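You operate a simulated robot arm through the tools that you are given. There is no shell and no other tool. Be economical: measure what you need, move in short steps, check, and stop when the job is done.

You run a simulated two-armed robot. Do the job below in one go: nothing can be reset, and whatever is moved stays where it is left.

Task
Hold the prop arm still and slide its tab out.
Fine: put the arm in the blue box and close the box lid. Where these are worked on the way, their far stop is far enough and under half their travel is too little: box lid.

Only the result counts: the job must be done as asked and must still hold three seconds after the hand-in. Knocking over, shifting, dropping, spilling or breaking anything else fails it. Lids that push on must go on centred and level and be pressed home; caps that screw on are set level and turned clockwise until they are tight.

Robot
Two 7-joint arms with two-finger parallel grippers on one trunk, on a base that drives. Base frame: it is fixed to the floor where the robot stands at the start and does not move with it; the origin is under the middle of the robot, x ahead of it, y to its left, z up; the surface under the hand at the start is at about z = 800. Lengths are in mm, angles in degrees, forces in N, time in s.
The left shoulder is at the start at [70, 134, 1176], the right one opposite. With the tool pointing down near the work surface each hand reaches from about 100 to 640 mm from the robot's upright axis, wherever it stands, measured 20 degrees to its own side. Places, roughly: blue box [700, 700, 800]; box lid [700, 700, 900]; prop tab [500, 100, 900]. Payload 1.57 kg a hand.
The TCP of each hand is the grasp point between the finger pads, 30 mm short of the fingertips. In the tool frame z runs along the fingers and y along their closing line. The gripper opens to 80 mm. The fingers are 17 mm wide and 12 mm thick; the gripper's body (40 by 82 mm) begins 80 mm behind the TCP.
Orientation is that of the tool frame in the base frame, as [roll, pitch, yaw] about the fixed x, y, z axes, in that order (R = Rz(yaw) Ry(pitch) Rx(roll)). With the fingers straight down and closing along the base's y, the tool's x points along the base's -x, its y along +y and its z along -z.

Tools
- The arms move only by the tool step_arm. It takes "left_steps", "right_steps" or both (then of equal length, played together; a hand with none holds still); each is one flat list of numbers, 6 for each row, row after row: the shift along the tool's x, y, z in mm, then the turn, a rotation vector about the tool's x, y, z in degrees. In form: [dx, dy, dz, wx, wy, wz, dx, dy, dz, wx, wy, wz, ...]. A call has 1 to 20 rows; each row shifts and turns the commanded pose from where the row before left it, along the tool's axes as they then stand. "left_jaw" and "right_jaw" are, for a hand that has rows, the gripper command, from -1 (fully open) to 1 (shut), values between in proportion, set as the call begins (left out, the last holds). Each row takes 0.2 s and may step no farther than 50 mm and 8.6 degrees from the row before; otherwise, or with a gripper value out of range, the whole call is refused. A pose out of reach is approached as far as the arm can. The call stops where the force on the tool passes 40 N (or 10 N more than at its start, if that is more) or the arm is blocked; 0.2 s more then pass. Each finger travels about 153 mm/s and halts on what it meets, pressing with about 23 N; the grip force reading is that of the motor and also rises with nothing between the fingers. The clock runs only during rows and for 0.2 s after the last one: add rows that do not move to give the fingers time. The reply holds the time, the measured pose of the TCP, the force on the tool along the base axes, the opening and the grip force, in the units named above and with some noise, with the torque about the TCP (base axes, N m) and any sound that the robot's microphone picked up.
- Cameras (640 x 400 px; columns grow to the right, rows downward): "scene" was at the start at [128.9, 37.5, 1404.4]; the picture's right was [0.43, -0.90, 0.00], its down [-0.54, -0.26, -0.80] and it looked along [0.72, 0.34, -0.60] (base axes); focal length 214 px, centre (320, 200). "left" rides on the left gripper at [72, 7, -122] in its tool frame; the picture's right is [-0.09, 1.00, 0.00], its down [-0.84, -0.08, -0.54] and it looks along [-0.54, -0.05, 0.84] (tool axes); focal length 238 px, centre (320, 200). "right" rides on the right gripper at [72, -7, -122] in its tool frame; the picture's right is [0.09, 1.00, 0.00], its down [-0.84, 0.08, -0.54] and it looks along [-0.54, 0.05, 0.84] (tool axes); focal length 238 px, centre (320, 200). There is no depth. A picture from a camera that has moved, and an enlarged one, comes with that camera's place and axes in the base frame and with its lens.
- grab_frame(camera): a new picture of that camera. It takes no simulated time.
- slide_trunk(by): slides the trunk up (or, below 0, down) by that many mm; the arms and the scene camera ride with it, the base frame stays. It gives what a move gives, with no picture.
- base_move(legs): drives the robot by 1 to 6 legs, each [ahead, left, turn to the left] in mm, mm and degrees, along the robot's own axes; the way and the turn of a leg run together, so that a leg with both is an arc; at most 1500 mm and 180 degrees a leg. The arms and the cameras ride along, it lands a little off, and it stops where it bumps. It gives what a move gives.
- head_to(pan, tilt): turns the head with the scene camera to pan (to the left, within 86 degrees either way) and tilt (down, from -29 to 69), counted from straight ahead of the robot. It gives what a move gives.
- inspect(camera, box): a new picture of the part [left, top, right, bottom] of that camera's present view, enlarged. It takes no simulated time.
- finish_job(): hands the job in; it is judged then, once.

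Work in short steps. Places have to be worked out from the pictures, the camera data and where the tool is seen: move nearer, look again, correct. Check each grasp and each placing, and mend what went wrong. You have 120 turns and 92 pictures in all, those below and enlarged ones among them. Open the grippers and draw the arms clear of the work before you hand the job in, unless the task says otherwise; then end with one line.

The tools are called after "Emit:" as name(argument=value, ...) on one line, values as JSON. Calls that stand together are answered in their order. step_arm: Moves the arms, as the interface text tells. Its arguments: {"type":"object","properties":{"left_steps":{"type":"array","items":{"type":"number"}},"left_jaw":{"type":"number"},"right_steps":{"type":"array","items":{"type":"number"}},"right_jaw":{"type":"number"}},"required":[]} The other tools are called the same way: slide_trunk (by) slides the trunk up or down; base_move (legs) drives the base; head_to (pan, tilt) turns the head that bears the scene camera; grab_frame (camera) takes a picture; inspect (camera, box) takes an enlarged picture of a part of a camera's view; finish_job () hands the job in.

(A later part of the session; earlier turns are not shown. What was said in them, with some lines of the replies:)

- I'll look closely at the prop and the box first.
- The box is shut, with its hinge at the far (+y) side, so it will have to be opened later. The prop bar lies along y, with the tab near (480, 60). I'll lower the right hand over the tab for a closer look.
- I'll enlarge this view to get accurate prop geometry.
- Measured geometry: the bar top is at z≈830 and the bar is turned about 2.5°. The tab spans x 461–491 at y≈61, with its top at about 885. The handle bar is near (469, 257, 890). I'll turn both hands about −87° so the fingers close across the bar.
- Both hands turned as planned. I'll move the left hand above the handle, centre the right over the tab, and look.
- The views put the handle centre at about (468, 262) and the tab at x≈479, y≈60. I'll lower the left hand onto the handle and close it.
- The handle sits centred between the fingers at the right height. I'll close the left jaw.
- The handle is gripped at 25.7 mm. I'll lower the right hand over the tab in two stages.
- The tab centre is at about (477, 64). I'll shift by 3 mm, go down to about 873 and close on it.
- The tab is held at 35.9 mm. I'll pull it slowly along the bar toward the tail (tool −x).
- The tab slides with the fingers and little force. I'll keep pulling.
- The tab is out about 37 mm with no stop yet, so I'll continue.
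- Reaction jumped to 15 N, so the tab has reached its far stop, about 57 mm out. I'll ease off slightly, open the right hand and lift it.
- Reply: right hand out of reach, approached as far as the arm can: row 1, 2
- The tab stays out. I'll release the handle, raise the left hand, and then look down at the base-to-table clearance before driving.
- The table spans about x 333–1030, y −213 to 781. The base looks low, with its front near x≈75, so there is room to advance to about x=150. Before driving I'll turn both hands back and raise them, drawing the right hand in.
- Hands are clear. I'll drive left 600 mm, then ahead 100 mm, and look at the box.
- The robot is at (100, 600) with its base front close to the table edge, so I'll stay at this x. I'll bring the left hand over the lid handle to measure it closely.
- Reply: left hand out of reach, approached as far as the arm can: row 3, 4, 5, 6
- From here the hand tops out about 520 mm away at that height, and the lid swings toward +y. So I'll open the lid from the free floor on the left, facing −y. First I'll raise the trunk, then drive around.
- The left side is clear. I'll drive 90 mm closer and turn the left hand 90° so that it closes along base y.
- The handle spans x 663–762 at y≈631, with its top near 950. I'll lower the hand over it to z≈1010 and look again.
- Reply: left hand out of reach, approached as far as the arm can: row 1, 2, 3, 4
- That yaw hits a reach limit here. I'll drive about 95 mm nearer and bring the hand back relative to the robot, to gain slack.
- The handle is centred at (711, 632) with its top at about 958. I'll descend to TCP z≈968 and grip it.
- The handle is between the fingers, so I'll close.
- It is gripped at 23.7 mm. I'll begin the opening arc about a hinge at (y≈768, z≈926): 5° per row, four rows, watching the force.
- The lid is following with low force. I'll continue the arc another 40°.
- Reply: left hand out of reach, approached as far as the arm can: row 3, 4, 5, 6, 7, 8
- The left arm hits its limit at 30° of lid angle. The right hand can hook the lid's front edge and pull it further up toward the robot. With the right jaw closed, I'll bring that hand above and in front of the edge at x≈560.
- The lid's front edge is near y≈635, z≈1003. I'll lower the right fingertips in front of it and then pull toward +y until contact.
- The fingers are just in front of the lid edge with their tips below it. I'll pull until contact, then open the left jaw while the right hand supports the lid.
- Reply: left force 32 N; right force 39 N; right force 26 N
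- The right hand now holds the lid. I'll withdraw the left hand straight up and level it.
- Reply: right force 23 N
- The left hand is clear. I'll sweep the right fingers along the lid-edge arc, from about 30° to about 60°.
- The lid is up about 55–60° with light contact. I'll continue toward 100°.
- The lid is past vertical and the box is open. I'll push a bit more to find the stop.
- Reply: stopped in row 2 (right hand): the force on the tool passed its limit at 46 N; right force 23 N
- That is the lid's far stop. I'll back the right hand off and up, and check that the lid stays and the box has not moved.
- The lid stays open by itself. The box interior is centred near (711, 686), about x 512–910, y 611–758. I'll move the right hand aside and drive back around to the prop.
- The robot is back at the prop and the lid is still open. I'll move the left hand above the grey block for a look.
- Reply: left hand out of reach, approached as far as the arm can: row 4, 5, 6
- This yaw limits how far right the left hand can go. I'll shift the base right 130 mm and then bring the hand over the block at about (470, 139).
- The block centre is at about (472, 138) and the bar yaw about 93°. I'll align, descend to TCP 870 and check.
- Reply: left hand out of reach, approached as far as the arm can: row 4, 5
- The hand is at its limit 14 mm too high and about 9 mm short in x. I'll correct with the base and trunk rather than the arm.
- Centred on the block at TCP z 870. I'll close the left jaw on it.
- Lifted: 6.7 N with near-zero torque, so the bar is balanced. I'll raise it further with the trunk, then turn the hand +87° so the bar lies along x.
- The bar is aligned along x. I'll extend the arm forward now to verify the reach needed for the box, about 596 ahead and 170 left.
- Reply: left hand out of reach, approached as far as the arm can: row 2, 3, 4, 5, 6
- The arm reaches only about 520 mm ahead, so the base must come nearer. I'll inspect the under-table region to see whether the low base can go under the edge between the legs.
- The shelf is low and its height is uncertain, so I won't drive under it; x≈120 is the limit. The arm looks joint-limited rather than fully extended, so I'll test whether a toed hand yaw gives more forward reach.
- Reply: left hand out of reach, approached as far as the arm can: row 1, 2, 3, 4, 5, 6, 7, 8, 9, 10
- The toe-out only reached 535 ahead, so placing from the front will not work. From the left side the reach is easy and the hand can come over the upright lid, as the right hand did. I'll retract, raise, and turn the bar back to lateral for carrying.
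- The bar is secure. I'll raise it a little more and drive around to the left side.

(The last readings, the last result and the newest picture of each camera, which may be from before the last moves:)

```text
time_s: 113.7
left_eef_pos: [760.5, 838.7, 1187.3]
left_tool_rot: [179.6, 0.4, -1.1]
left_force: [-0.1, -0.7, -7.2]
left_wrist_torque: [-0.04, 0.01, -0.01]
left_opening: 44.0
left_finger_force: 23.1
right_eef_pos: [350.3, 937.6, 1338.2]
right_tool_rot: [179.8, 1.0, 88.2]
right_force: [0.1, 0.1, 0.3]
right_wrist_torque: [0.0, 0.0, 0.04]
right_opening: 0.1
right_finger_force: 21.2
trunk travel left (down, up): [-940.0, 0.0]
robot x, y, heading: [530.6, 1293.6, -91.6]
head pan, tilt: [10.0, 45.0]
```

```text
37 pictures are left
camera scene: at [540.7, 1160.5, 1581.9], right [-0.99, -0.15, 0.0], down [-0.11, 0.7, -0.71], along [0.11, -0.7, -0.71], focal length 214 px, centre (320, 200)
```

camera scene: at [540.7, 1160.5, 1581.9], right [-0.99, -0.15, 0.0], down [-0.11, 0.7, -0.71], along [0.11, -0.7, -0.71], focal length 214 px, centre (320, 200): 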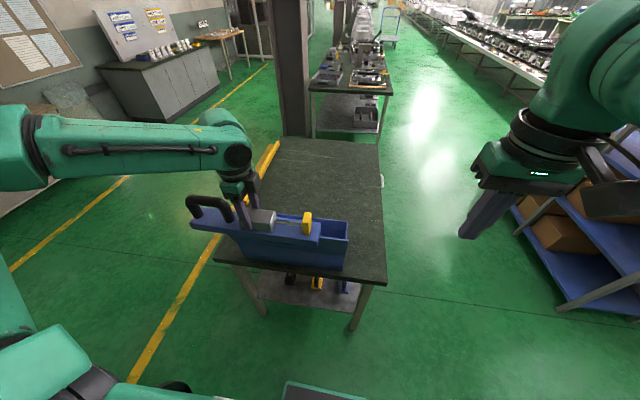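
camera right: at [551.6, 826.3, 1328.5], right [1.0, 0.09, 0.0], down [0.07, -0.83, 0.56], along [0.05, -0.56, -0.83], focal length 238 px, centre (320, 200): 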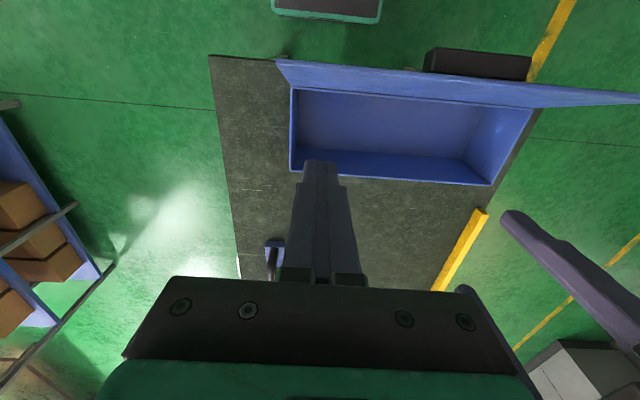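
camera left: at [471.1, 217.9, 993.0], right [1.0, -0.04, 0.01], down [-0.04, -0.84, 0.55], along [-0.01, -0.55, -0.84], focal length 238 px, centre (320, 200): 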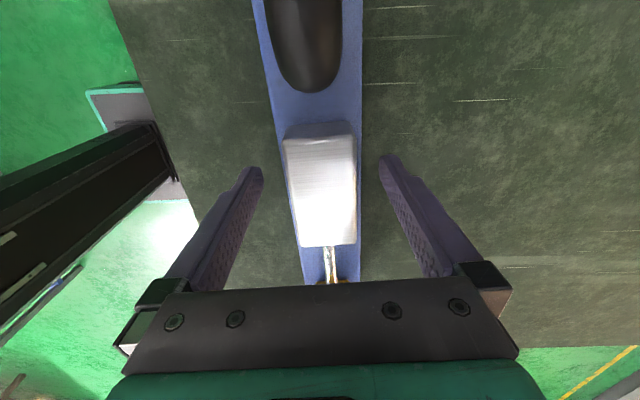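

The bar is at z 1187, above the lid top of about 1080. I'll drive 200 mm ahead with a small heading fix, over the lid.

Emit:
base_move(legs=[[200, 0, 1.6]])

Emit:
grab_frame(camera="left")

Emit:
grab_frame(camera="right")

```text
time_s: 115.2
left_eef_pos: [770.8, 652.6, 1189.1]
left_tool_rot: [179.6, 0.3, 0.5]
left_force: [-1.0, 1.3, -7.6]
left_wrist_torque: [-0.03, 0.0, -0.01]
left_opening: 44.0
left_finger_force: 22.9
right_eef_pos: [357.3, 739.9, 1339.3]
right_tool_rot: [179.6, 1.2, 89.7]
right_force: [-0.2, -0.3, 0.4]
right_wrist_torque: [-0.07, -0.02, 0.07]
right_opening: 0.1
right_finger_force: 21.5
trunk travel left (down, up): [-940.0, 0.0]
robot x, y, heading: [525.7, 1094.4, -89.8]
head pan, tilt: [10.0, 45.0]
```

```text
36 pictures are left
camera left: at [842.1, 647.9, 1311.9], right [-0.08, -1.0, 0.01], down [-0.83, 0.08, 0.55], along [-0.55, 0.04, -0.84], focal length 238 px, centre (320, 200)
```

left: 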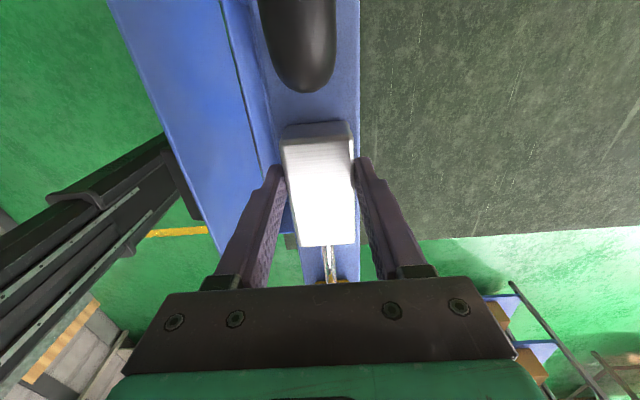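

```text
35 pictures are left
camera right: at [350.4, 815.6, 1460.2], right [1.0, 0.09, 0.0], down [0.07, -0.82, 0.56], along [0.05, -0.56, -0.83], focal length 238 px, centre (320, 200)
```

right: 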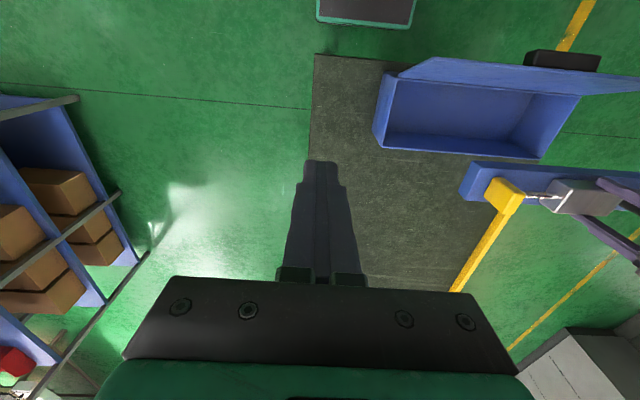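

Box remeasured: x centre ≈711, y≈612–760. I'll move the bar to (711, 686), partly lowered, and look.

Emit:
step_arm(left_steps=[-15, -8.5, 0, 0, 0, 0, -15, -8.5, 0, 0, 0, 0, -15, -8.5, 20, 0, 0, 0, -15, -8.5, 25, 0, 0, 0, 0, 0, 25, 0, 0, 0])

Emit:
grab_frame(camera="left")

Emit:
grab_frame(camera="right")

Emit:
grab_frame(camera="scene")

```text
time_s: 116.5
left_eef_pos: [708.2, 680.6, 1116.8]
left_tool_rot: [179.6, 0.3, 0.5]
left_force: [0.9, -0.2, -7.2]
left_wrist_torque: [0.02, 0.02, 0.03]
left_opening: 43.8
left_finger_force: 22.8
right_eef_pos: [357.2, 735.1, 1338.4]
right_tool_rot: [179.7, 1.2, 89.6]
right_force: [0.1, 0.4, 0.8]
right_wrist_torque: [-0.01, -0.02, 0.02]
right_opening: 0.0
right_finger_force: 21.1
trunk travel left (down, up): [-940.0, 0.0]
robot x, y, heading: [524.6, 1095.3, -90.0]
head pan, tilt: [10.0, 45.0]
```

```text
34 pictures are left
camera left: at [779.8, 676.0, 1239.8], right [-0.08, -1.0, 0.01], down [-0.83, 0.07, 0.55], along [-0.55, 0.04, -0.84], focal length 238 px, centre (320, 200)
```

left: 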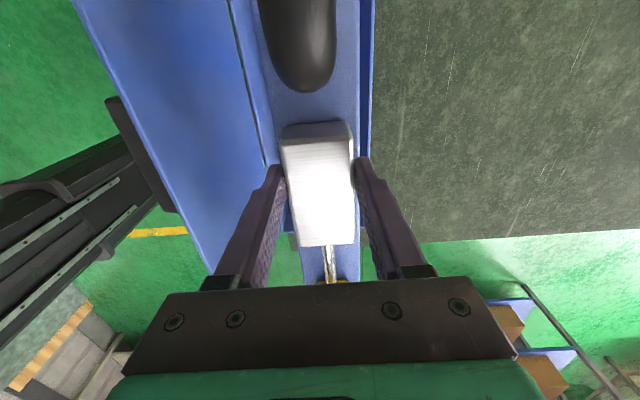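

```text
33 pictures are left
camera right: at [350.4, 810.0, 1459.0], right [1.0, 0.09, 0.0], down [0.07, -0.83, 0.56], along [0.05, -0.56, -0.83], focal length 238 px, centre (320, 200)
```

right: 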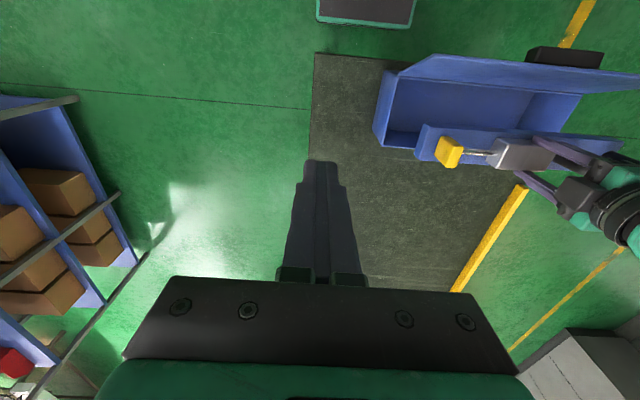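

```text
32 pictures are left
camera scene: at [541.5, 963.2, 1581.9], right [-0.98, -0.18, 0.0], down [-0.13, 0.7, -0.71], along [0.12, -0.7, -0.71], focal length 214 px, centre (320, 200)
```

scene: 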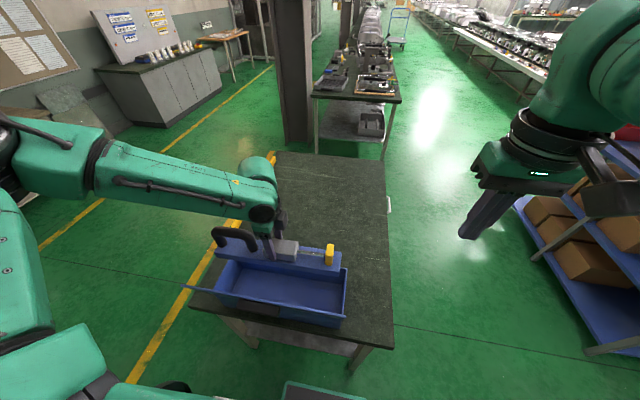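

The left view puts the rim at y 617–763, so I aim for y≈689. I'll lower about 90 mm with the arm and check that the pose stays true.

Emit:
step_arm(left_steps=[2, -4, 0, 0, 0, 0, 0, -4, 20, 0, 0, 0, 0, 0, 25, 0, 0, 0, 0, 0, 25, 0, 0, 0, 0, 0, 20, 0, 0, 0])

Emit:
grab_frame(camera="left")

Emit:
grab_frame(camera="right")

```text
time_s: 117.7
left_eef_pos: [712.9, 688.7, 1026.7]
left_tool_rot: [179.7, 0.4, 0.6]
left_force: [0.2, 0.4, -7.7]
left_wrist_torque: [0.01, 0.02, 0.01]
left_opening: 43.8
left_finger_force: 22.9
right_eef_pos: [357.2, 736.4, 1338.2]
right_tool_rot: [179.7, 1.0, 89.7]
right_force: [-0.4, -0.7, -0.4]
right_wrist_torque: [-0.03, -0.01, 0.02]
right_opening: 0.0
right_finger_force: 21.2
trunk travel left (down, up): [-940.0, 0.0]
robot x, y, heading: [526.0, 1093.8, -89.6]
head pan, tilt: [10.0, 45.0]
```

```text
31 pictures are left
camera left: at [783.5, 682.7, 1149.8], right [-0.08, -1.0, 0.01], down [-0.83, 0.07, 0.55], along [-0.55, 0.04, -0.84], focal length 238 px, centre (320, 200)
```

left: 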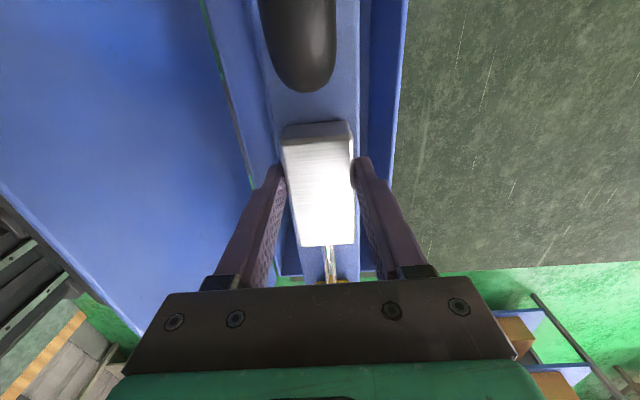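

```text
30 pictures are left
camera right: at [350.5, 809.7, 1459.0], right [1.0, 0.09, 0.0], down [0.07, -0.83, 0.56], along [0.05, -0.56, -0.83], focal length 238 px, centre (320, 200)
```

right: 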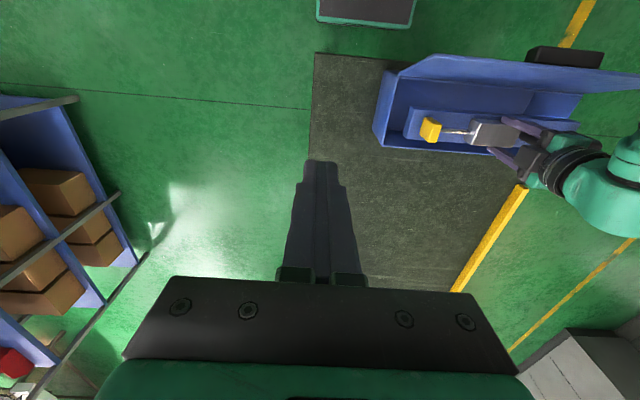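

The clearances look even on all sides. I'll continue lowering another 90 mm inside the box.

Emit:
step_arm(left_steps=[-2, 1, 20, 0, 0, 0, 0, 0, 20, 0, 0, 0, 0, 0, 25, 0, 0, 0, 0, 0, 25, 0, 0, 0])

Emit:
grab_frame(camera="scene")

Emit:
grab_frame(camera="right")

```text
time_s: 118.7
left_eef_pos: [727.6, 703.9, 973.4]
left_tool_rot: [179.6, 0.5, 0.6]
left_force: [-0.1, 1.4, -8.1]
left_wrist_torque: [0.0, 0.03, 0.02]
left_opening: 43.6
left_finger_force: 23.3
left hand out of reach, approached as far as the arm can: row 2, 3, 4
right_eef_pos: [359.1, 737.1, 1338.6]
right_tool_rot: [179.7, 1.1, 89.6]
right_force: [0.9, -0.8, 1.2]
right_wrist_torque: [0.0, 0.02, 0.0]
right_opening: 0.0
right_finger_force: 21.4
trunk travel left (down, up): [-940.0, 0.0]
robot x, y, heading: [527.1, 1095.7, -89.8]
head pan, tilt: [10.0, 45.0]
```

```text
29 pictures are left
camera scene: at [542.5, 964.1, 1582.0], right [-0.98, -0.18, 0.0], down [-0.13, 0.7, -0.71], along [0.12, -0.7, -0.71], focal length 214 px, centre (320, 200)
```

scene: 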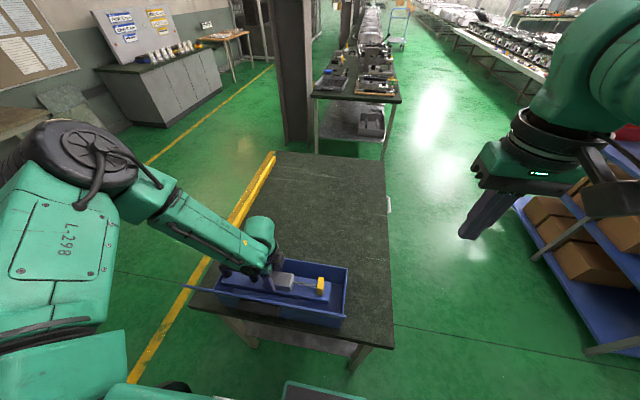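

```text
28 pictures are left
camera right: at [351.3, 810.9, 1459.3], right [1.0, 0.09, 0.0], down [0.07, -0.83, 0.56], along [0.05, -0.56, -0.83], focal length 238 px, centre (320, 200)
```

right: 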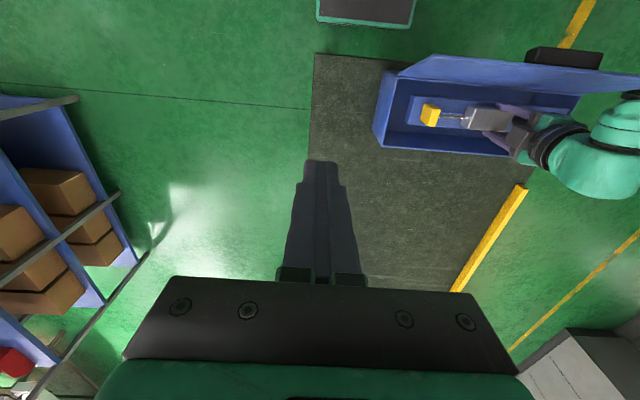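

The arm hit its lower limit and drifted to (728, 704). I'll raise it back to a true pose and do the remaining lowering with the trunk.

Emit:
step_arm(left_steps=[0, 0, -20, 0, 0, 0, 0, 0, -20, 0, 0, 0])

```text
time_s: 119.2
left_eef_pos: [728.9, 705.0, 1013.9]
left_tool_rot: [179.6, 0.4, 0.6]
left_force: [0.1, 0.3, -7.4]
left_wrist_torque: [-0.02, 0.06, -0.03]
left_opening: 43.7
left_finger_force: 23.3
right_eef_pos: [357.4, 736.6, 1338.6]
right_tool_rot: [179.7, 1.1, 89.7]
right_force: [0.5, 0.7, 0.7]
right_wrist_torque: [-0.02, 0.03, 0.04]
right_opening: 0.0
right_finger_force: 21.8
trunk travel left (down, up): [-940.0, 0.0]
robot x, y, heading: [527.5, 1092.4, -89.8]
head pan, tilt: [10.0, 45.0]
```

The command follows the measured pose. I'll shift back to (711, 688) here.

Emit:
step_arm(left_steps=[-9, 8.5, -5, 0, 0, 0, -9, 8.5, -5, 0, 0, 0])

Emit:
slide_trunk(by=-70)

Emit:
grab_frame(camera="scene")

Emit:
grab_frame(camera="right")

```text
time_s: 119.8
left_eef_pos: [709.1, 686.3, 1023.5]
left_tool_rot: [179.8, 0.3, 0.5]
left_force: [0.1, 0.3, -7.1]
left_wrist_torque: [0.0, 0.04, -0.04]
left_opening: 43.6
left_finger_force: 23.1
right_eef_pos: [356.3, 736.3, 1340.2]
right_tool_rot: [179.7, 1.0, 89.7]
right_force: [0.0, 0.4, 0.0]
right_wrist_torque: [0.0, -0.03, 0.0]
right_opening: 0.2
right_finger_force: 21.1
trunk travel left (down, up): [-940.0, 0.0]
robot x, y, heading: [526.6, 1092.3, -89.9]
head pan, tilt: [10.0, 45.0]
```

```text
time_s: 120.9
left_eef_pos: [709.6, 686.3, 952.7]
left_tool_rot: [179.7, 0.3, 0.6]
left_force: [0.7, -0.9, -6.6]
left_wrist_torque: [0.0, 0.03, 0.03]
left_opening: 43.9
left_finger_force: 23.3
right_eef_pos: [356.4, 736.1, 1269.4]
right_tool_rot: [179.7, 1.1, 89.8]
right_force: [0.4, -0.3, 1.0]
right_wrist_torque: [0.0, -0.03, 0.03]
right_opening: 0.0
right_finger_force: 21.4
trunk travel left (down, up): [-870.0, 70.0]
robot x, y, heading: [526.7, 1095.7, -89.8]
head pan, tilt: [10.0, 45.0]
```

```text
27 pictures are left
camera scene: at [541.5, 963.6, 1511.9], right [-0.98, -0.18, 0.0], down [-0.13, 0.7, -0.71], along [0.12, -0.7, -0.71], focal length 214 px, centre (320, 200)
```

scene: 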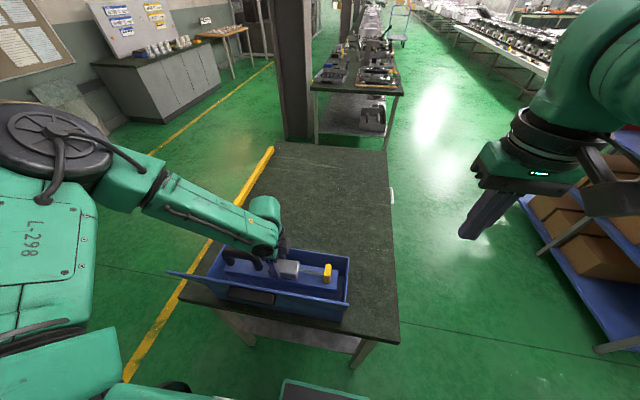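

```text
26 pictures are left
camera right: at [350.4, 810.4, 1389.1], right [1.0, 0.09, 0.0], down [0.07, -0.83, 0.56], along [0.05, -0.56, -0.83], focal length 238 px, centre (320, 200)
```

right: 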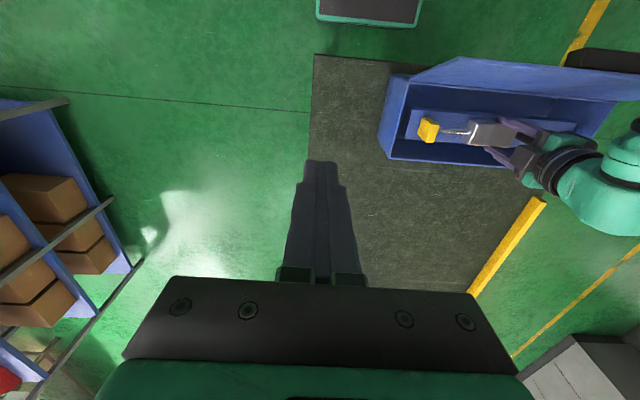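

The bar is inside the rim. I'll keep lowering with the trunk in decreasing steps, watching the force.

Emit:
slide_trunk(by=-55)

Emit:
slide_trunk(by=-12)

Emit:
inspect(camera="right", box=[370, 40, 640, 208])

```text
time_s: 121.9
left_eef_pos: [709.0, 686.1, 897.8]
left_tool_rot: [179.6, 0.5, 0.5]
left_force: [-0.1, 0.7, -6.9]
left_wrist_torque: [-0.04, 0.0, -0.01]
left_opening: 43.8
left_finger_force: 22.9
right_eef_pos: [358.1, 735.3, 1213.8]
right_tool_rot: [179.7, 1.1, 89.7]
right_force: [-0.1, 0.6, 0.3]
right_wrist_torque: [0.02, -0.02, 0.0]
right_opening: 0.1
right_finger_force: 21.4
trunk travel left (down, up): [-815.0, 125.0]
robot x, y, heading: [525.7, 1093.0, -89.6]
head pan, tilt: [10.0, 45.0]
```

```text
time_s: 122.5
left_eef_pos: [709.4, 687.4, 885.6]
left_tool_rot: [179.7, 0.4, 0.5]
left_force: [-0.5, 0.7, -7.1]
left_wrist_torque: [-0.01, 0.05, -0.02]
left_opening: 43.6
left_finger_force: 23.5
right_eef_pos: [357.0, 735.3, 1201.7]
right_tool_rot: [179.7, 1.0, 89.6]
right_force: [0.7, -0.8, 0.7]
right_wrist_torque: [0.0, 0.02, 0.06]
right_opening: 0.0
right_finger_force: 21.3
trunk travel left (down, up): [-803.0, 137.0]
robot x, y, heading: [525.7, 1094.5, -89.7]
head pan, tilt: [10.0, 45.0]
```

```text
2.37 times, centred on (505, 124) of right
camera zoom: at [350.4, 810.1, 1321.9], right [1.0, 0.09, 0.0], down [0.07, -0.83, 0.56], along [0.05, -0.56, -0.83], focal length 565 px, centre (-118, 380)
```

zoom: 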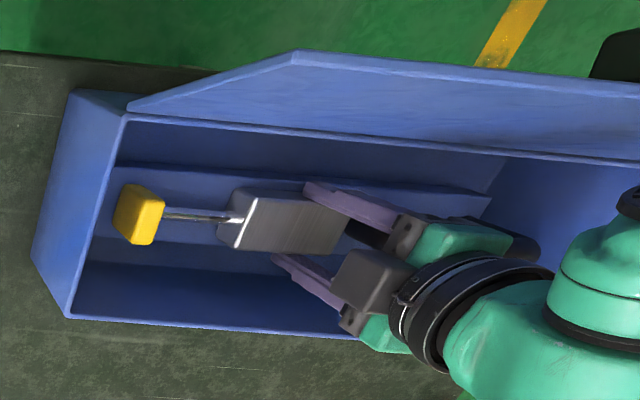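

It still hangs freely. I'll take small steps down to contact.

Emit:
slide_trunk(by=-5)

Emit:
slide_trunk(by=-4)

```text
time_s: 123.0
left_eef_pos: [710.7, 687.4, 880.4]
left_tool_rot: [179.7, 0.4, 0.5]
left_force: [0.0, -0.3, -7.2]
left_wrist_torque: [-0.03, 0.03, -0.03]
left_opening: 43.8
left_finger_force: 22.9
right_eef_pos: [356.4, 735.4, 1196.6]
right_tool_rot: [179.7, 1.0, 89.7]
right_force: [0.2, 0.9, -0.8]
right_wrist_torque: [0.01, 0.03, 0.01]
right_opening: 0.2
right_finger_force: 20.8
trunk travel left (down, up): [-798.0, 142.0]
robot x, y, heading: [525.6, 1093.2, -89.8]
head pan, tilt: [10.0, 45.0]
```

```text
time_s: 123.6
left_eef_pos: [711.2, 686.2, 874.7]
left_tool_rot: [179.7, 0.4, 0.5]
left_force: [0.1, 0.0, -7.5]
left_wrist_torque: [0.0, 0.03, 0.0]
left_opening: 43.9
left_finger_force: 22.7
right_eef_pos: [356.2, 736.6, 1191.8]
right_tool_rot: [179.8, 0.9, 89.7]
right_force: [-0.1, 0.3, 0.4]
right_wrist_torque: [0.0, 0.02, 0.03]
right_opening: 0.1
right_finger_force: 21.5
trunk travel left (down, up): [-794.0, 146.0]
robot x, y, heading: [530.3, 1094.1, -90.1]
head pan, tilt: [10.0, 45.0]
```

Still free at 875; on the table the same grip sat at 871, so I'll take further small steps.

Emit:
slide_trunk(by=-3)

Emit:
slide_trunk(by=-2)

```text
time_s: 124.1
left_eef_pos: [711.1, 687.0, 875.8]
left_tool_rot: [179.3, 0.5, 0.6]
left_force: [4.5, -3.2, 14.2]
left_wrist_torque: [0.47, 0.0, 0.14]
left_opening: 43.9
left_finger_force: 23.1
right_eef_pos: [357.5, 737.8, 1190.7]
right_tool_rot: [179.7, 1.2, 89.8]
right_force: [-0.6, -0.3, -0.2]
right_wrist_torque: [-0.02, 0.0, -0.02]
right_opening: 0.0
right_finger_force: 21.3
trunk travel left (down, up): [-791.0, 149.0]
robot x, y, heading: [528.2, 1095.0, -89.7]
head pan, tilt: [10.0, 45.0]
```

```text
time_s: 124.6
left_eef_pos: [709.4, 686.0, 873.7]
left_tool_rot: [179.4, 0.4, 0.4]
left_force: [3.6, -4.4, 18.2]
left_wrist_torque: [0.41, -0.05, -0.03]
left_opening: 44.0
left_finger_force: 23.1
right_eef_pos: [356.1, 738.4, 1187.6]
right_tool_rot: [179.7, 1.2, 89.7]
right_force: [0.5, -0.6, 0.2]
right_wrist_torque: [0.0, -0.02, 0.0]
right_opening: 0.0
right_finger_force: 21.4
trunk travel left (down, up): [-789.0, 151.0]
robot x, y, heading: [523.9, 1094.5, -89.9]
head pan, tilt: [10.0, 45.0]
```

The bar rests on the box floor. I'll open the left jaw partially (60 mm) to release it and then raise with the trunk.

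Emit:
step_arm(left_steps=[0, 0, 0, 0, 0, 0, 0, 0, 0, 0, 0, 0, 0, 0, 0, 0, 0, 0], left_jaw=-0.5)

Emit:
slide_trunk(by=60)

Emit:
grab_frame(camera="left")

```text
time_s: 125.4
left_eef_pos: [709.6, 686.8, 871.5]
left_tool_rot: [179.6, 0.5, 0.6]
left_force: [0.0, -0.2, 0.3]
left_wrist_torque: [0.0, 0.0, 0.03]
left_opening: 59.8
left_finger_force: 0.2
right_eef_pos: [356.0, 736.3, 1187.7]
right_tool_rot: [179.6, 1.1, 89.7]
right_force: [0.4, 0.0, 0.0]
right_wrist_torque: [0.0, 0.0, 0.0]
right_opening: 0.0
right_finger_force: 21.0
trunk travel left (down, up): [-789.0, 151.0]
robot x, y, heading: [526.3, 1092.6, -89.9]
head pan, tilt: [10.0, 45.0]
```

```text
time_s: 126.4
left_eef_pos: [709.1, 687.6, 931.2]
left_tool_rot: [179.5, 0.4, 0.5]
left_force: [0.2, -0.7, 0.4]
left_wrist_torque: [-0.01, 0.02, 0.02]
left_opening: 60.2
left_finger_force: 0.0
right_eef_pos: [356.1, 737.5, 1247.7]
right_tool_rot: [179.7, 1.0, 89.6]
right_force: [-0.9, 0.6, 0.4]
right_wrist_torque: [0.0, 0.0, 0.01]
right_opening: 0.0
right_finger_force: 21.3
trunk travel left (down, up): [-849.0, 91.0]
robot x, y, heading: [526.6, 1091.9, -89.9]
head pan, tilt: [10.0, 45.0]
```

```text
24 pictures are left
camera left: at [781.3, 681.9, 1054.5], right [-0.08, -1.0, 0.01], down [-0.83, 0.07, 0.55], along [-0.55, 0.04, -0.84], focal length 238 px, centre (320, 200)
```

left: 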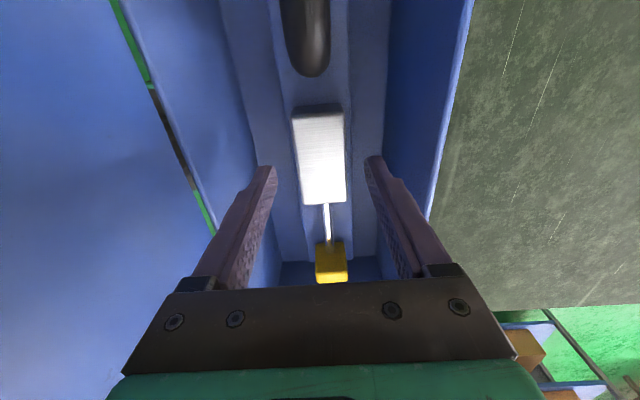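

The bar lies flat on the box floor with the tab still out. I'll raise the left hand well clear of the box and lid.

Emit:
slide_trunk(by=60)

Emit:
step_arm(left_steps=[0, 0, -35, 0, 0, 0, 0, 0, -40, 0, 0, 0, 0, 0, -40, 0, 0, 0, 0, 0, -40, 0, 0, 0, 0, 0, -40, 0, 0, 0, 10, -30, 0, 0, 0, 0, 10, -30, 0, 0, 0, 0, 10, -30, 0, 0, 0, 0, 10, -30, 0, 0, 0, 0, 10, -30, 0, 0, 0, 0])

Emit:
grab_frame(camera="right")

```text
time_s: 127.4
left_eef_pos: [709.7, 687.3, 992.2]
left_tool_rot: [179.6, 0.3, 0.5]
left_force: [0.8, -0.9, -0.2]
left_wrist_torque: [-0.01, 0.02, -0.01]
left_opening: 60.1
left_finger_force: 0.0
right_eef_pos: [356.2, 736.0, 1308.3]
right_tool_rot: [179.7, 1.1, 89.7]
right_force: [0.8, -0.9, 0.2]
right_wrist_torque: [-0.05, 0.0, 0.0]
right_opening: 0.0
right_finger_force: 21.3
trunk travel left (down, up): [-909.0, 31.0]
robot x, y, heading: [524.3, 1095.9, -89.9]
head pan, tilt: [10.0, 45.0]
```

```text
time_s: 129.6
left_eef_pos: [742.4, 771.1, 1186.8]
left_tool_rot: [179.8, 0.5, 0.5]
left_force: [0.5, 0.2, 0.3]
left_wrist_torque: [0.02, 0.02, 0.0]
left_opening: 60.0
left_finger_force: 0.0
left hand out of reach, approached as far as the arm can: row 8, 9, 10
right_eef_pos: [360.1, 736.1, 1307.2]
right_tool_rot: [179.8, 1.1, 89.7]
right_force: [1.1, 0.0, 0.4]
right_wrist_torque: [-0.03, 0.02, 0.0]
right_opening: 0.0
right_finger_force: 21.4
trunk travel left (down, up): [-909.0, 31.0]
robot x, y, heading: [521.3, 1094.5, -89.8]
head pan, tilt: [10.0, 45.0]
```

```text
23 pictures are left
camera right: at [353.7, 810.0, 1428.4], right [1.0, 0.09, 0.0], down [0.07, -0.83, 0.56], along [0.05, -0.56, -0.83], focal length 238 px, centre (320, 200)
```

right: 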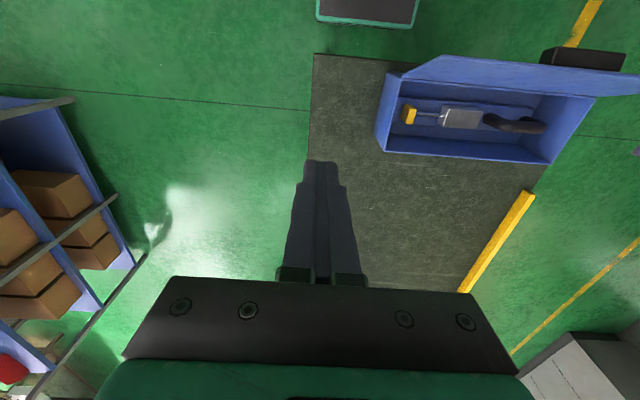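

The prop is correctly in the box. Now I'll close the lid with the right hand, jaw shut: pass behind the lid on its +y side at x≈575 and push it over toward −y.

Emit:
step_arm(right_steps=[40, 0, 0, 0, 0, 0, 40, 0, 0, 0, 0, 0, 42, 0, 0, 0, 0, 0, 0, 43, 0, 0, 0, 0, 0, 43, 0, 0, 0, 0, 0, 43, 0, 0, 0, 0, 0, 43, 0, 0, 0, 0, 0, 40, 0, 0, 0, 0])

Emit:
grab_frame(camera="right")

```text
time_s: 131.4
left_eef_pos: [742.2, 770.5, 1186.6]
left_tool_rot: [179.5, 0.5, 0.5]
left_force: [0.5, -1.0, -0.7]
left_wrist_torque: [0.02, 0.0, 0.01]
left_opening: 59.7
left_finger_force: 0.1
right_eef_pos: [572.9, 836.1, 1305.0]
right_tool_rot: [179.8, 1.1, 89.6]
right_force: [0.2, -0.6, 0.0]
right_wrist_torque: [0.03, 0.05, -0.02]
right_opening: 0.0
right_finger_force: 21.4
right hand out of reach, approached as far as the arm can: row 3
trunk travel left (down, up): [-909.0, 31.0]
robot x, y, heading: [528.1, 1096.7, -90.0]
head pan, tilt: [10.0, 45.0]
```

```text
22 pictures are left
camera right: at [566.9, 910.5, 1426.1], right [1.0, 0.09, 0.0], down [0.07, -0.83, 0.56], along [0.05, -0.56, -0.83], focal length 238 px, centre (320, 200)
```

right: 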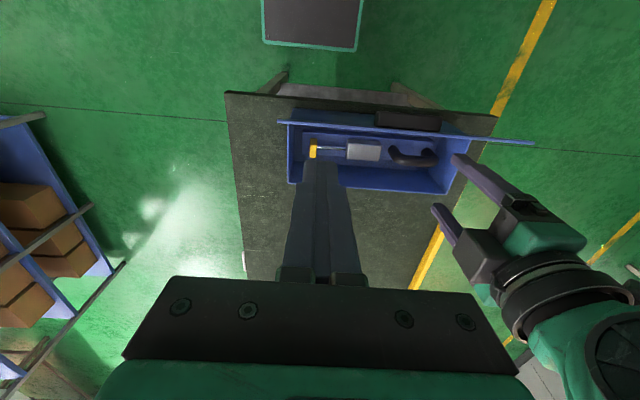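

The lid's top edge is at y≈806. I'll back the robot 45 mm for room, then lower the right fingers behind the lid.

Emit:
base_move(legs=[[-45, 0, 0]])

Emit:
step_arm(right_steps=[0, 0, 40, 0, 0, 0, 0, 0, 40, 0, 0, 0, 0, 0, 40, 0, 0, 0, 0, 0, 40, 0, 0, 0, 0, 0, 40, 0, 0, 0, 0, 0, 35, 0, 0, 0])

Emit:
grab_frame(camera="right")

```text
time_s: 132.3
left_eef_pos: [739.8, 807.5, 1185.0]
left_tool_rot: [-179.9, 0.2, 0.5]
left_force: [-0.3, -0.3, -0.4]
left_wrist_torque: [0.09, -0.02, -0.03]
left_opening: 59.8
left_finger_force: 0.0
right_eef_pos: [569.9, 871.9, 1304.5]
right_tool_rot: [179.7, 0.6, 89.6]
right_force: [0.8, -1.1, -0.7]
right_wrist_torque: [0.06, 0.01, 0.02]
right_opening: 0.1
right_finger_force: 21.5
trunk travel left (down, up): [-909.0, 31.0]
robot x, y, heading: [527.3, 1138.1, -89.8]
head pan, tilt: [10.0, 45.0]
```

```text
time_s: 133.7
left_eef_pos: [739.1, 813.3, 1188.0]
left_tool_rot: [179.7, 0.4, 0.5]
left_force: [0.2, -0.4, 0.2]
left_wrist_torque: [0.01, 0.05, -0.01]
left_opening: 59.9
left_finger_force: 0.0
right_eef_pos: [570.5, 876.0, 1070.2]
right_tool_rot: [179.8, 1.1, 89.6]
right_force: [0.1, 0.2, 0.3]
right_wrist_torque: [0.01, 0.02, 0.02]
right_opening: 0.1
right_finger_force: 21.8
trunk travel left (down, up): [-909.0, 31.0]
robot x, y, heading: [528.3, 1139.3, -89.7]
head pan, tilt: [10.0, 45.0]
```

```text
21 pictures are left
camera right: at [563.0, 951.0, 1190.8], right [1.0, 0.09, 0.0], down [0.07, -0.83, 0.56], along [0.05, -0.56, -0.83], focal length 238 px, centre (320, 200)
```

right: 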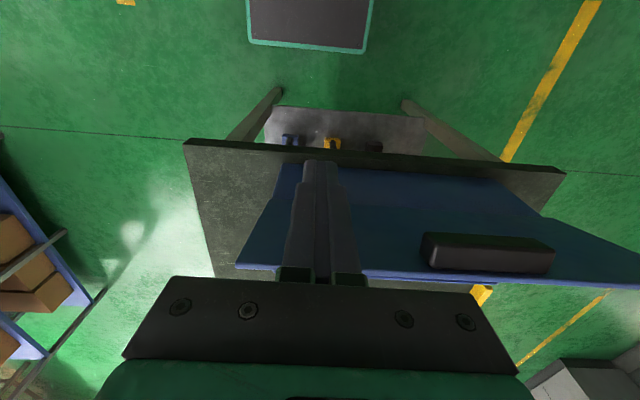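

The right fingers are behind the lid with no contact. I'll push it toward −y past vertical.

Emit:
step_arm(right_steps=[-25, 0, 0, 0, 0, 0, -25, 0, 0, 0, 0, 0, -13, 0, 0, 0, 0, 0, -13, 0, 0, 0, 0, 0, -13, 0, 0, 0, 0, 0, -12, 0, 0, 0, 0, 0, -13, 0, 3, 0, 0, 0, -13, 0, 3, 0, 0, 0, -13, 0, 4, 0, 0, 0])

Emit:
grab_frame(camera="right")

```text
time_s: 135.7
left_eef_pos: [739.9, 816.5, 1188.0]
left_tool_rot: [179.6, 0.5, 0.5]
left_force: [1.0, -0.9, 0.0]
left_wrist_torque: [0.0, 0.0, 0.03]
left_opening: 60.2
left_finger_force: 0.1
right_eef_pos: [569.8, 735.9, 1063.1]
right_tool_rot: [179.7, 1.1, 89.7]
right_force: [-0.6, -0.3, 0.8]
right_wrist_torque: [-0.02, 0.02, -0.02]
right_opening: 0.2
right_finger_force: 21.0
trunk travel left (down, up): [-909.0, 31.0]
robot x, y, heading: [524.1, 1139.7, -90.0]
head pan, tilt: [10.0, 45.0]
```

```text
20 pictures are left
camera right: at [563.2, 809.5, 1183.3], right [1.0, 0.09, 0.0], down [0.07, -0.83, 0.56], along [0.05, -0.56, -0.83], focal length 238 px, centre (320, 200)
```

right: 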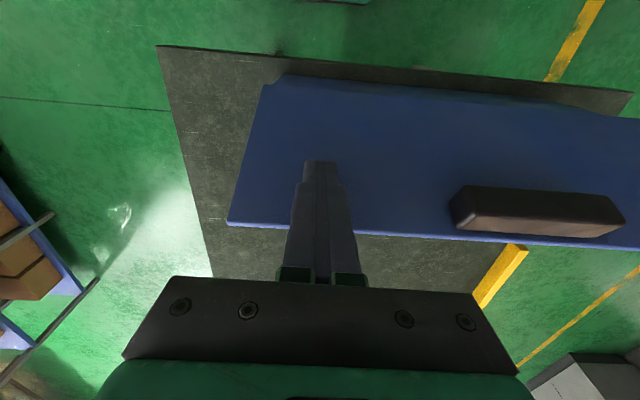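

The lid follows and is at about 65–70°. I'll continue along the arc downward.

Emit:
step_arm(right_steps=[-13, 0, 6, 0, 0, 0, -13, 0, 7, 0, 0, 0, -12, 0, 8, 0, 0, 0, -11, 0, 10, 0, 0, 0, -10, 0, 12, 0, 0, 0, -9, 0, 13, 0, 0, 0, -8, 0, 14, 0, 0, 0])

Emit:
grab_frame(camera="right")

```text
time_s: 137.3
left_eef_pos: [739.8, 815.7, 1187.9]
left_tool_rot: [179.6, 0.4, 0.5]
left_force: [0.7, -0.7, 0.5]
left_wrist_torque: [0.01, -0.01, 0.0]
left_opening: 60.1
left_finger_force: 0.1
right_eef_pos: [569.6, 655.9, 995.5]
right_tool_rot: [179.7, 1.1, 89.6]
right_force: [0.7, 0.4, -0.1]
right_wrist_torque: [0.04, 0.0, 0.01]
right_opening: 0.2
right_finger_force: 21.5
trunk travel left (down, up): [-909.0, 31.0]
robot x, y, heading: [526.0, 1139.6, -89.9]
head pan, tilt: [10.0, 45.0]
```

```text
19 pictures are left
camera right: at [563.2, 731.6, 1115.9], right [1.0, 0.09, 0.0], down [0.07, -0.83, 0.56], along [0.05, -0.56, -0.83], focal length 238 px, centre (320, 200)
```

right: 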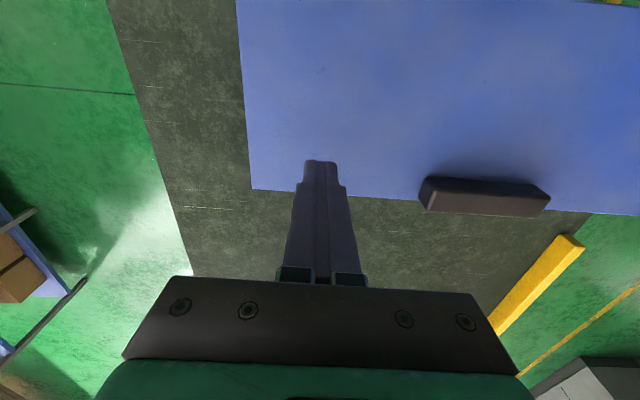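

The lid is nearly flat. I'll press straight down until I feel the box.

Emit:
step_arm(right_steps=[0, 0, 8, 0, 0, 0, 0, 0, 8, 0, 0, 0, 0, 0, 8, 0, 0, 0, 0, 0, 6, 0, 0, 0, 0, 0, 5, 0, 0, 0, 0, 0, 4, 0, 0, 0, 0, 0, 3, 0, 0, 0, 0, 0, 3, 0, 0, 0])

Emit:
inspect(camera="scene", box=[160, 200, 420, 362])

```text
time_s: 138.8
left_eef_pos: [739.2, 820.6, 1189.2]
left_tool_rot: [179.2, 0.4, 0.4]
left_force: [0.2, 0.4, 0.4]
left_wrist_torque: [-0.06, 0.02, 0.0]
left_opening: 60.1
left_finger_force: 0.1
right_eef_pos: [570.5, 657.1, 962.8]
right_tool_rot: [179.4, 2.0, 89.7]
right_force: [-3.9, 8.2, 17.8]
right_wrist_torque: [0.42, 0.19, -0.02]
right_opening: 0.2
right_finger_force: 21.4
trunk travel left (down, up): [-909.0, 31.0]
robot x, y, heading: [525.3, 1141.6, -89.9]
head pan, tilt: [10.0, 45.0]
stopped in row 7 (right hand): the force on the tool passed its limit at 44 N (the readings are from after the stop); the commanded pose is now the measured one
```

```text
2.46 times, centred on (290, 281) of scene
camera zoom: at [538.7, 1015.3, 1551.7], right [-0.98, -0.18, 0.0], down [-0.12, 0.69, -0.71], along [0.13, -0.7, -0.7], focal length 528 px, centre (394, 1)
```

zoom: 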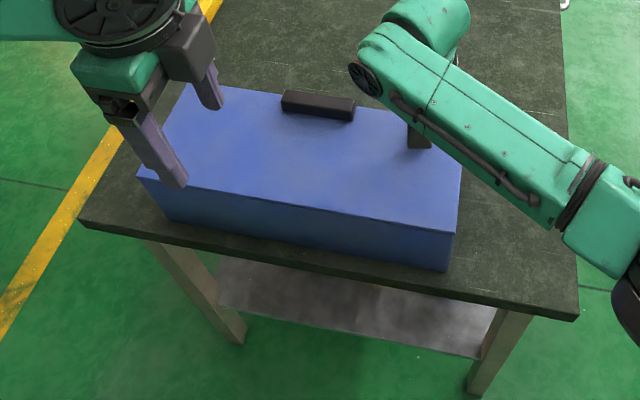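

The lid is down and was pressed to 44 N at surface height. I'll lift the right hand and inspect for any gap.

Emit:
step_arm(right_steps=[0, 0, -20, 0, 0, 0, 0, 0, -40, 0, 0, 0, 0, 0, -45, 0, 0, 0, 0, 0, -45, 0, 0, 0, 0, 0, -45, 0, 0, 0, 20, -40, 0, 0, 0, 0, 20, -40, 0, 0, 0, 0, 20, -40, 0, 0, 0, 0, 20, -40, 0, 0, 0, 0, 20, -40, 0, 0, 0, 0])

Emit:
grab_frame(camera="right")

Emit:
inspect(camera="scene", box=[200, 210, 360, 310])

```text
time_s: 141.0
left_eef_pos: [738.4, 817.9, 1188.4]
left_tool_rot: [179.5, 0.2, 0.6]
left_force: [-0.2, 0.3, -0.2]
left_wrist_torque: [0.02, -0.05, 0.0]
left_opening: 60.2
left_finger_force: 0.0
right_eef_pos: [368.7, 764.4, 1147.0]
right_tool_rot: [179.4, 1.8, 89.7]
right_force: [-0.5, -0.4, 0.2]
right_wrist_torque: [0.01, -0.02, 0.01]
right_opening: 0.0
right_finger_force: 20.8
trunk travel left (down, up): [-909.0, 31.0]
robot x, y, heading: [525.3, 1141.9, -89.7]
head pan, tilt: [10.0, 45.0]
```

```text
17 pictures are left
camera right: at [360.6, 840.2, 1266.6], right [1.0, 0.09, 0.01], down [0.07, -0.82, 0.57], along [0.06, -0.57, -0.82], focal length 238 px, centre (320, 200)
```

right: 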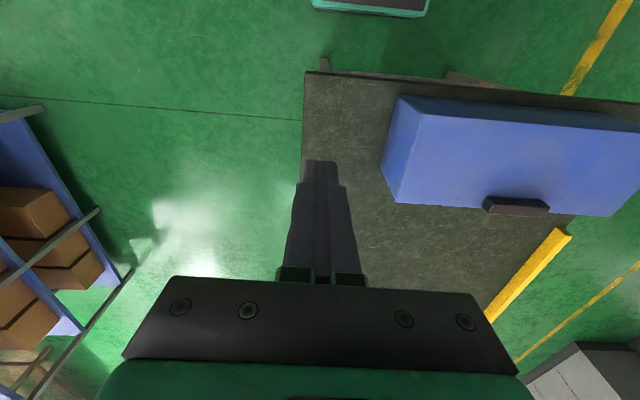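

```text
4.00 times, centred on (280, 260) of scene
camera zoom: at [537.7, 1011.0, 1551.3], right [-0.98, -0.18, 0.0], down [-0.12, 0.69, -0.71], along [0.13, -0.7, -0.71], focal length 858 px, centre (480, -40)
```

zoom: 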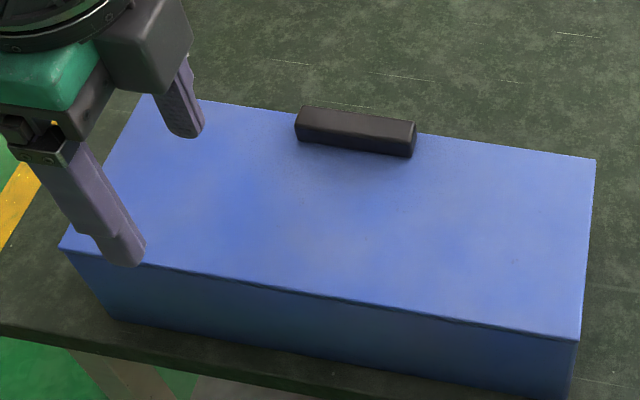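

I'll zoom on the box's end to confirm there is no gap, and at the same time drive away to clear the arms.

Emit:
inspect(camera="right", box=[370, 80, 530, 220])

Emit:
base_move(legs=[[-250, 0, 0]])

Emit:
step_arm(left_steps=[0, 0, 0, 0, 0, 0, 0, 0, 0, 0, 0, 0], left_jaw=-1, right_steps=[0, 0, 0, 0, 0, 0, 0, 0, 0, 0, 0, 0], right_jaw=-1)

Emit:
grab_frame(camera="scene")

```text
2.86 times, centred on (450, 150) of right
camera zoom: at [360.6, 840.2, 1266.6], right [1.0, 0.09, 0.01], down [0.07, -0.82, 0.57], along [0.06, -0.57, -0.82], focal length 681 px, centre (-51, 343)
```

zoom: 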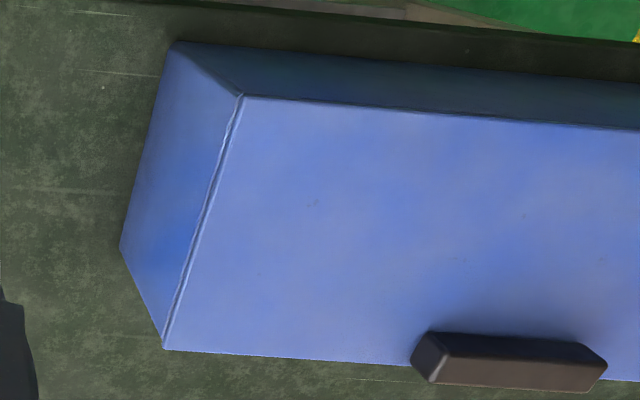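

```text
time_s: 142.8
left_eef_pos: [739.1, 1060.3, 1187.9]
left_tool_rot: [179.6, 0.4, 0.5]
left_force: [0.0, -0.4, -0.3]
left_wrist_torque: [0.03, -0.04, 0.02]
left_opening: 59.9
left_finger_force: 0.1
right_eef_pos: [368.8, 1007.2, 1145.4]
right_tool_rot: [179.6, 1.6, 89.5]
right_force: [-0.2, 0.0, 0.2]
right_wrist_torque: [-0.03, 0.0, -0.01]
right_opening: 0.0
right_finger_force: 22.0
trunk travel left (down, up): [-909.0, 31.0]
robot x, y, heading: [527.5, 1385.8, -89.9]
head pan, tilt: [10.0, 45.0]
```

```text
time_s: 143.4
left_eef_pos: [738.1, 1061.3, 1188.2]
left_tool_rot: [179.7, 0.3, 0.5]
left_force: [-0.1, 0.3, -0.4]
left_wrist_torque: [0.03, -0.01, 0.01]
left_opening: 80.0
left_finger_force: 0.1
right_eef_pos: [369.3, 1007.9, 1146.3]
right_tool_rot: [179.5, 1.7, 89.5]
right_force: [-0.3, -0.5, 0.1]
right_wrist_torque: [0.03, -0.02, 0.0]
right_opening: 80.0
right_finger_force: 0.1
trunk travel left (down, up): [-909.0, 31.0]
robot x, y, heading: [526.1, 1386.7, -89.5]
head pan, tilt: [10.0, 45.0]
```

```text
14 pictures are left
camera scene: at [540.0, 1254.8, 1550.9], right [-0.98, -0.17, 0.0], down [-0.12, 0.7, -0.71], along [0.12, -0.7, -0.71], focal length 214 px, centre (320, 200)
```

scene: 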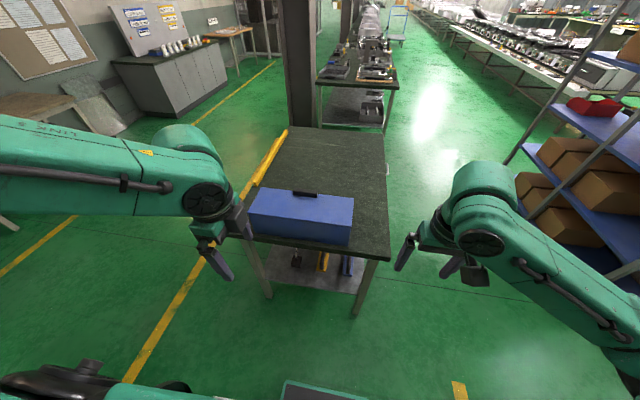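

The lid sits flush on all the visible edges, both hands are open and clear, and nothing else has moved. I'm handing in the job.

Emit:
finish_job()

```text
The job is handed in.
```

I slid the tab out to its stop while holding the prop arm, put the arm in the blue box, and closed and pressed down the lid. In my last view the lid sat flush and both hands were open and clear.
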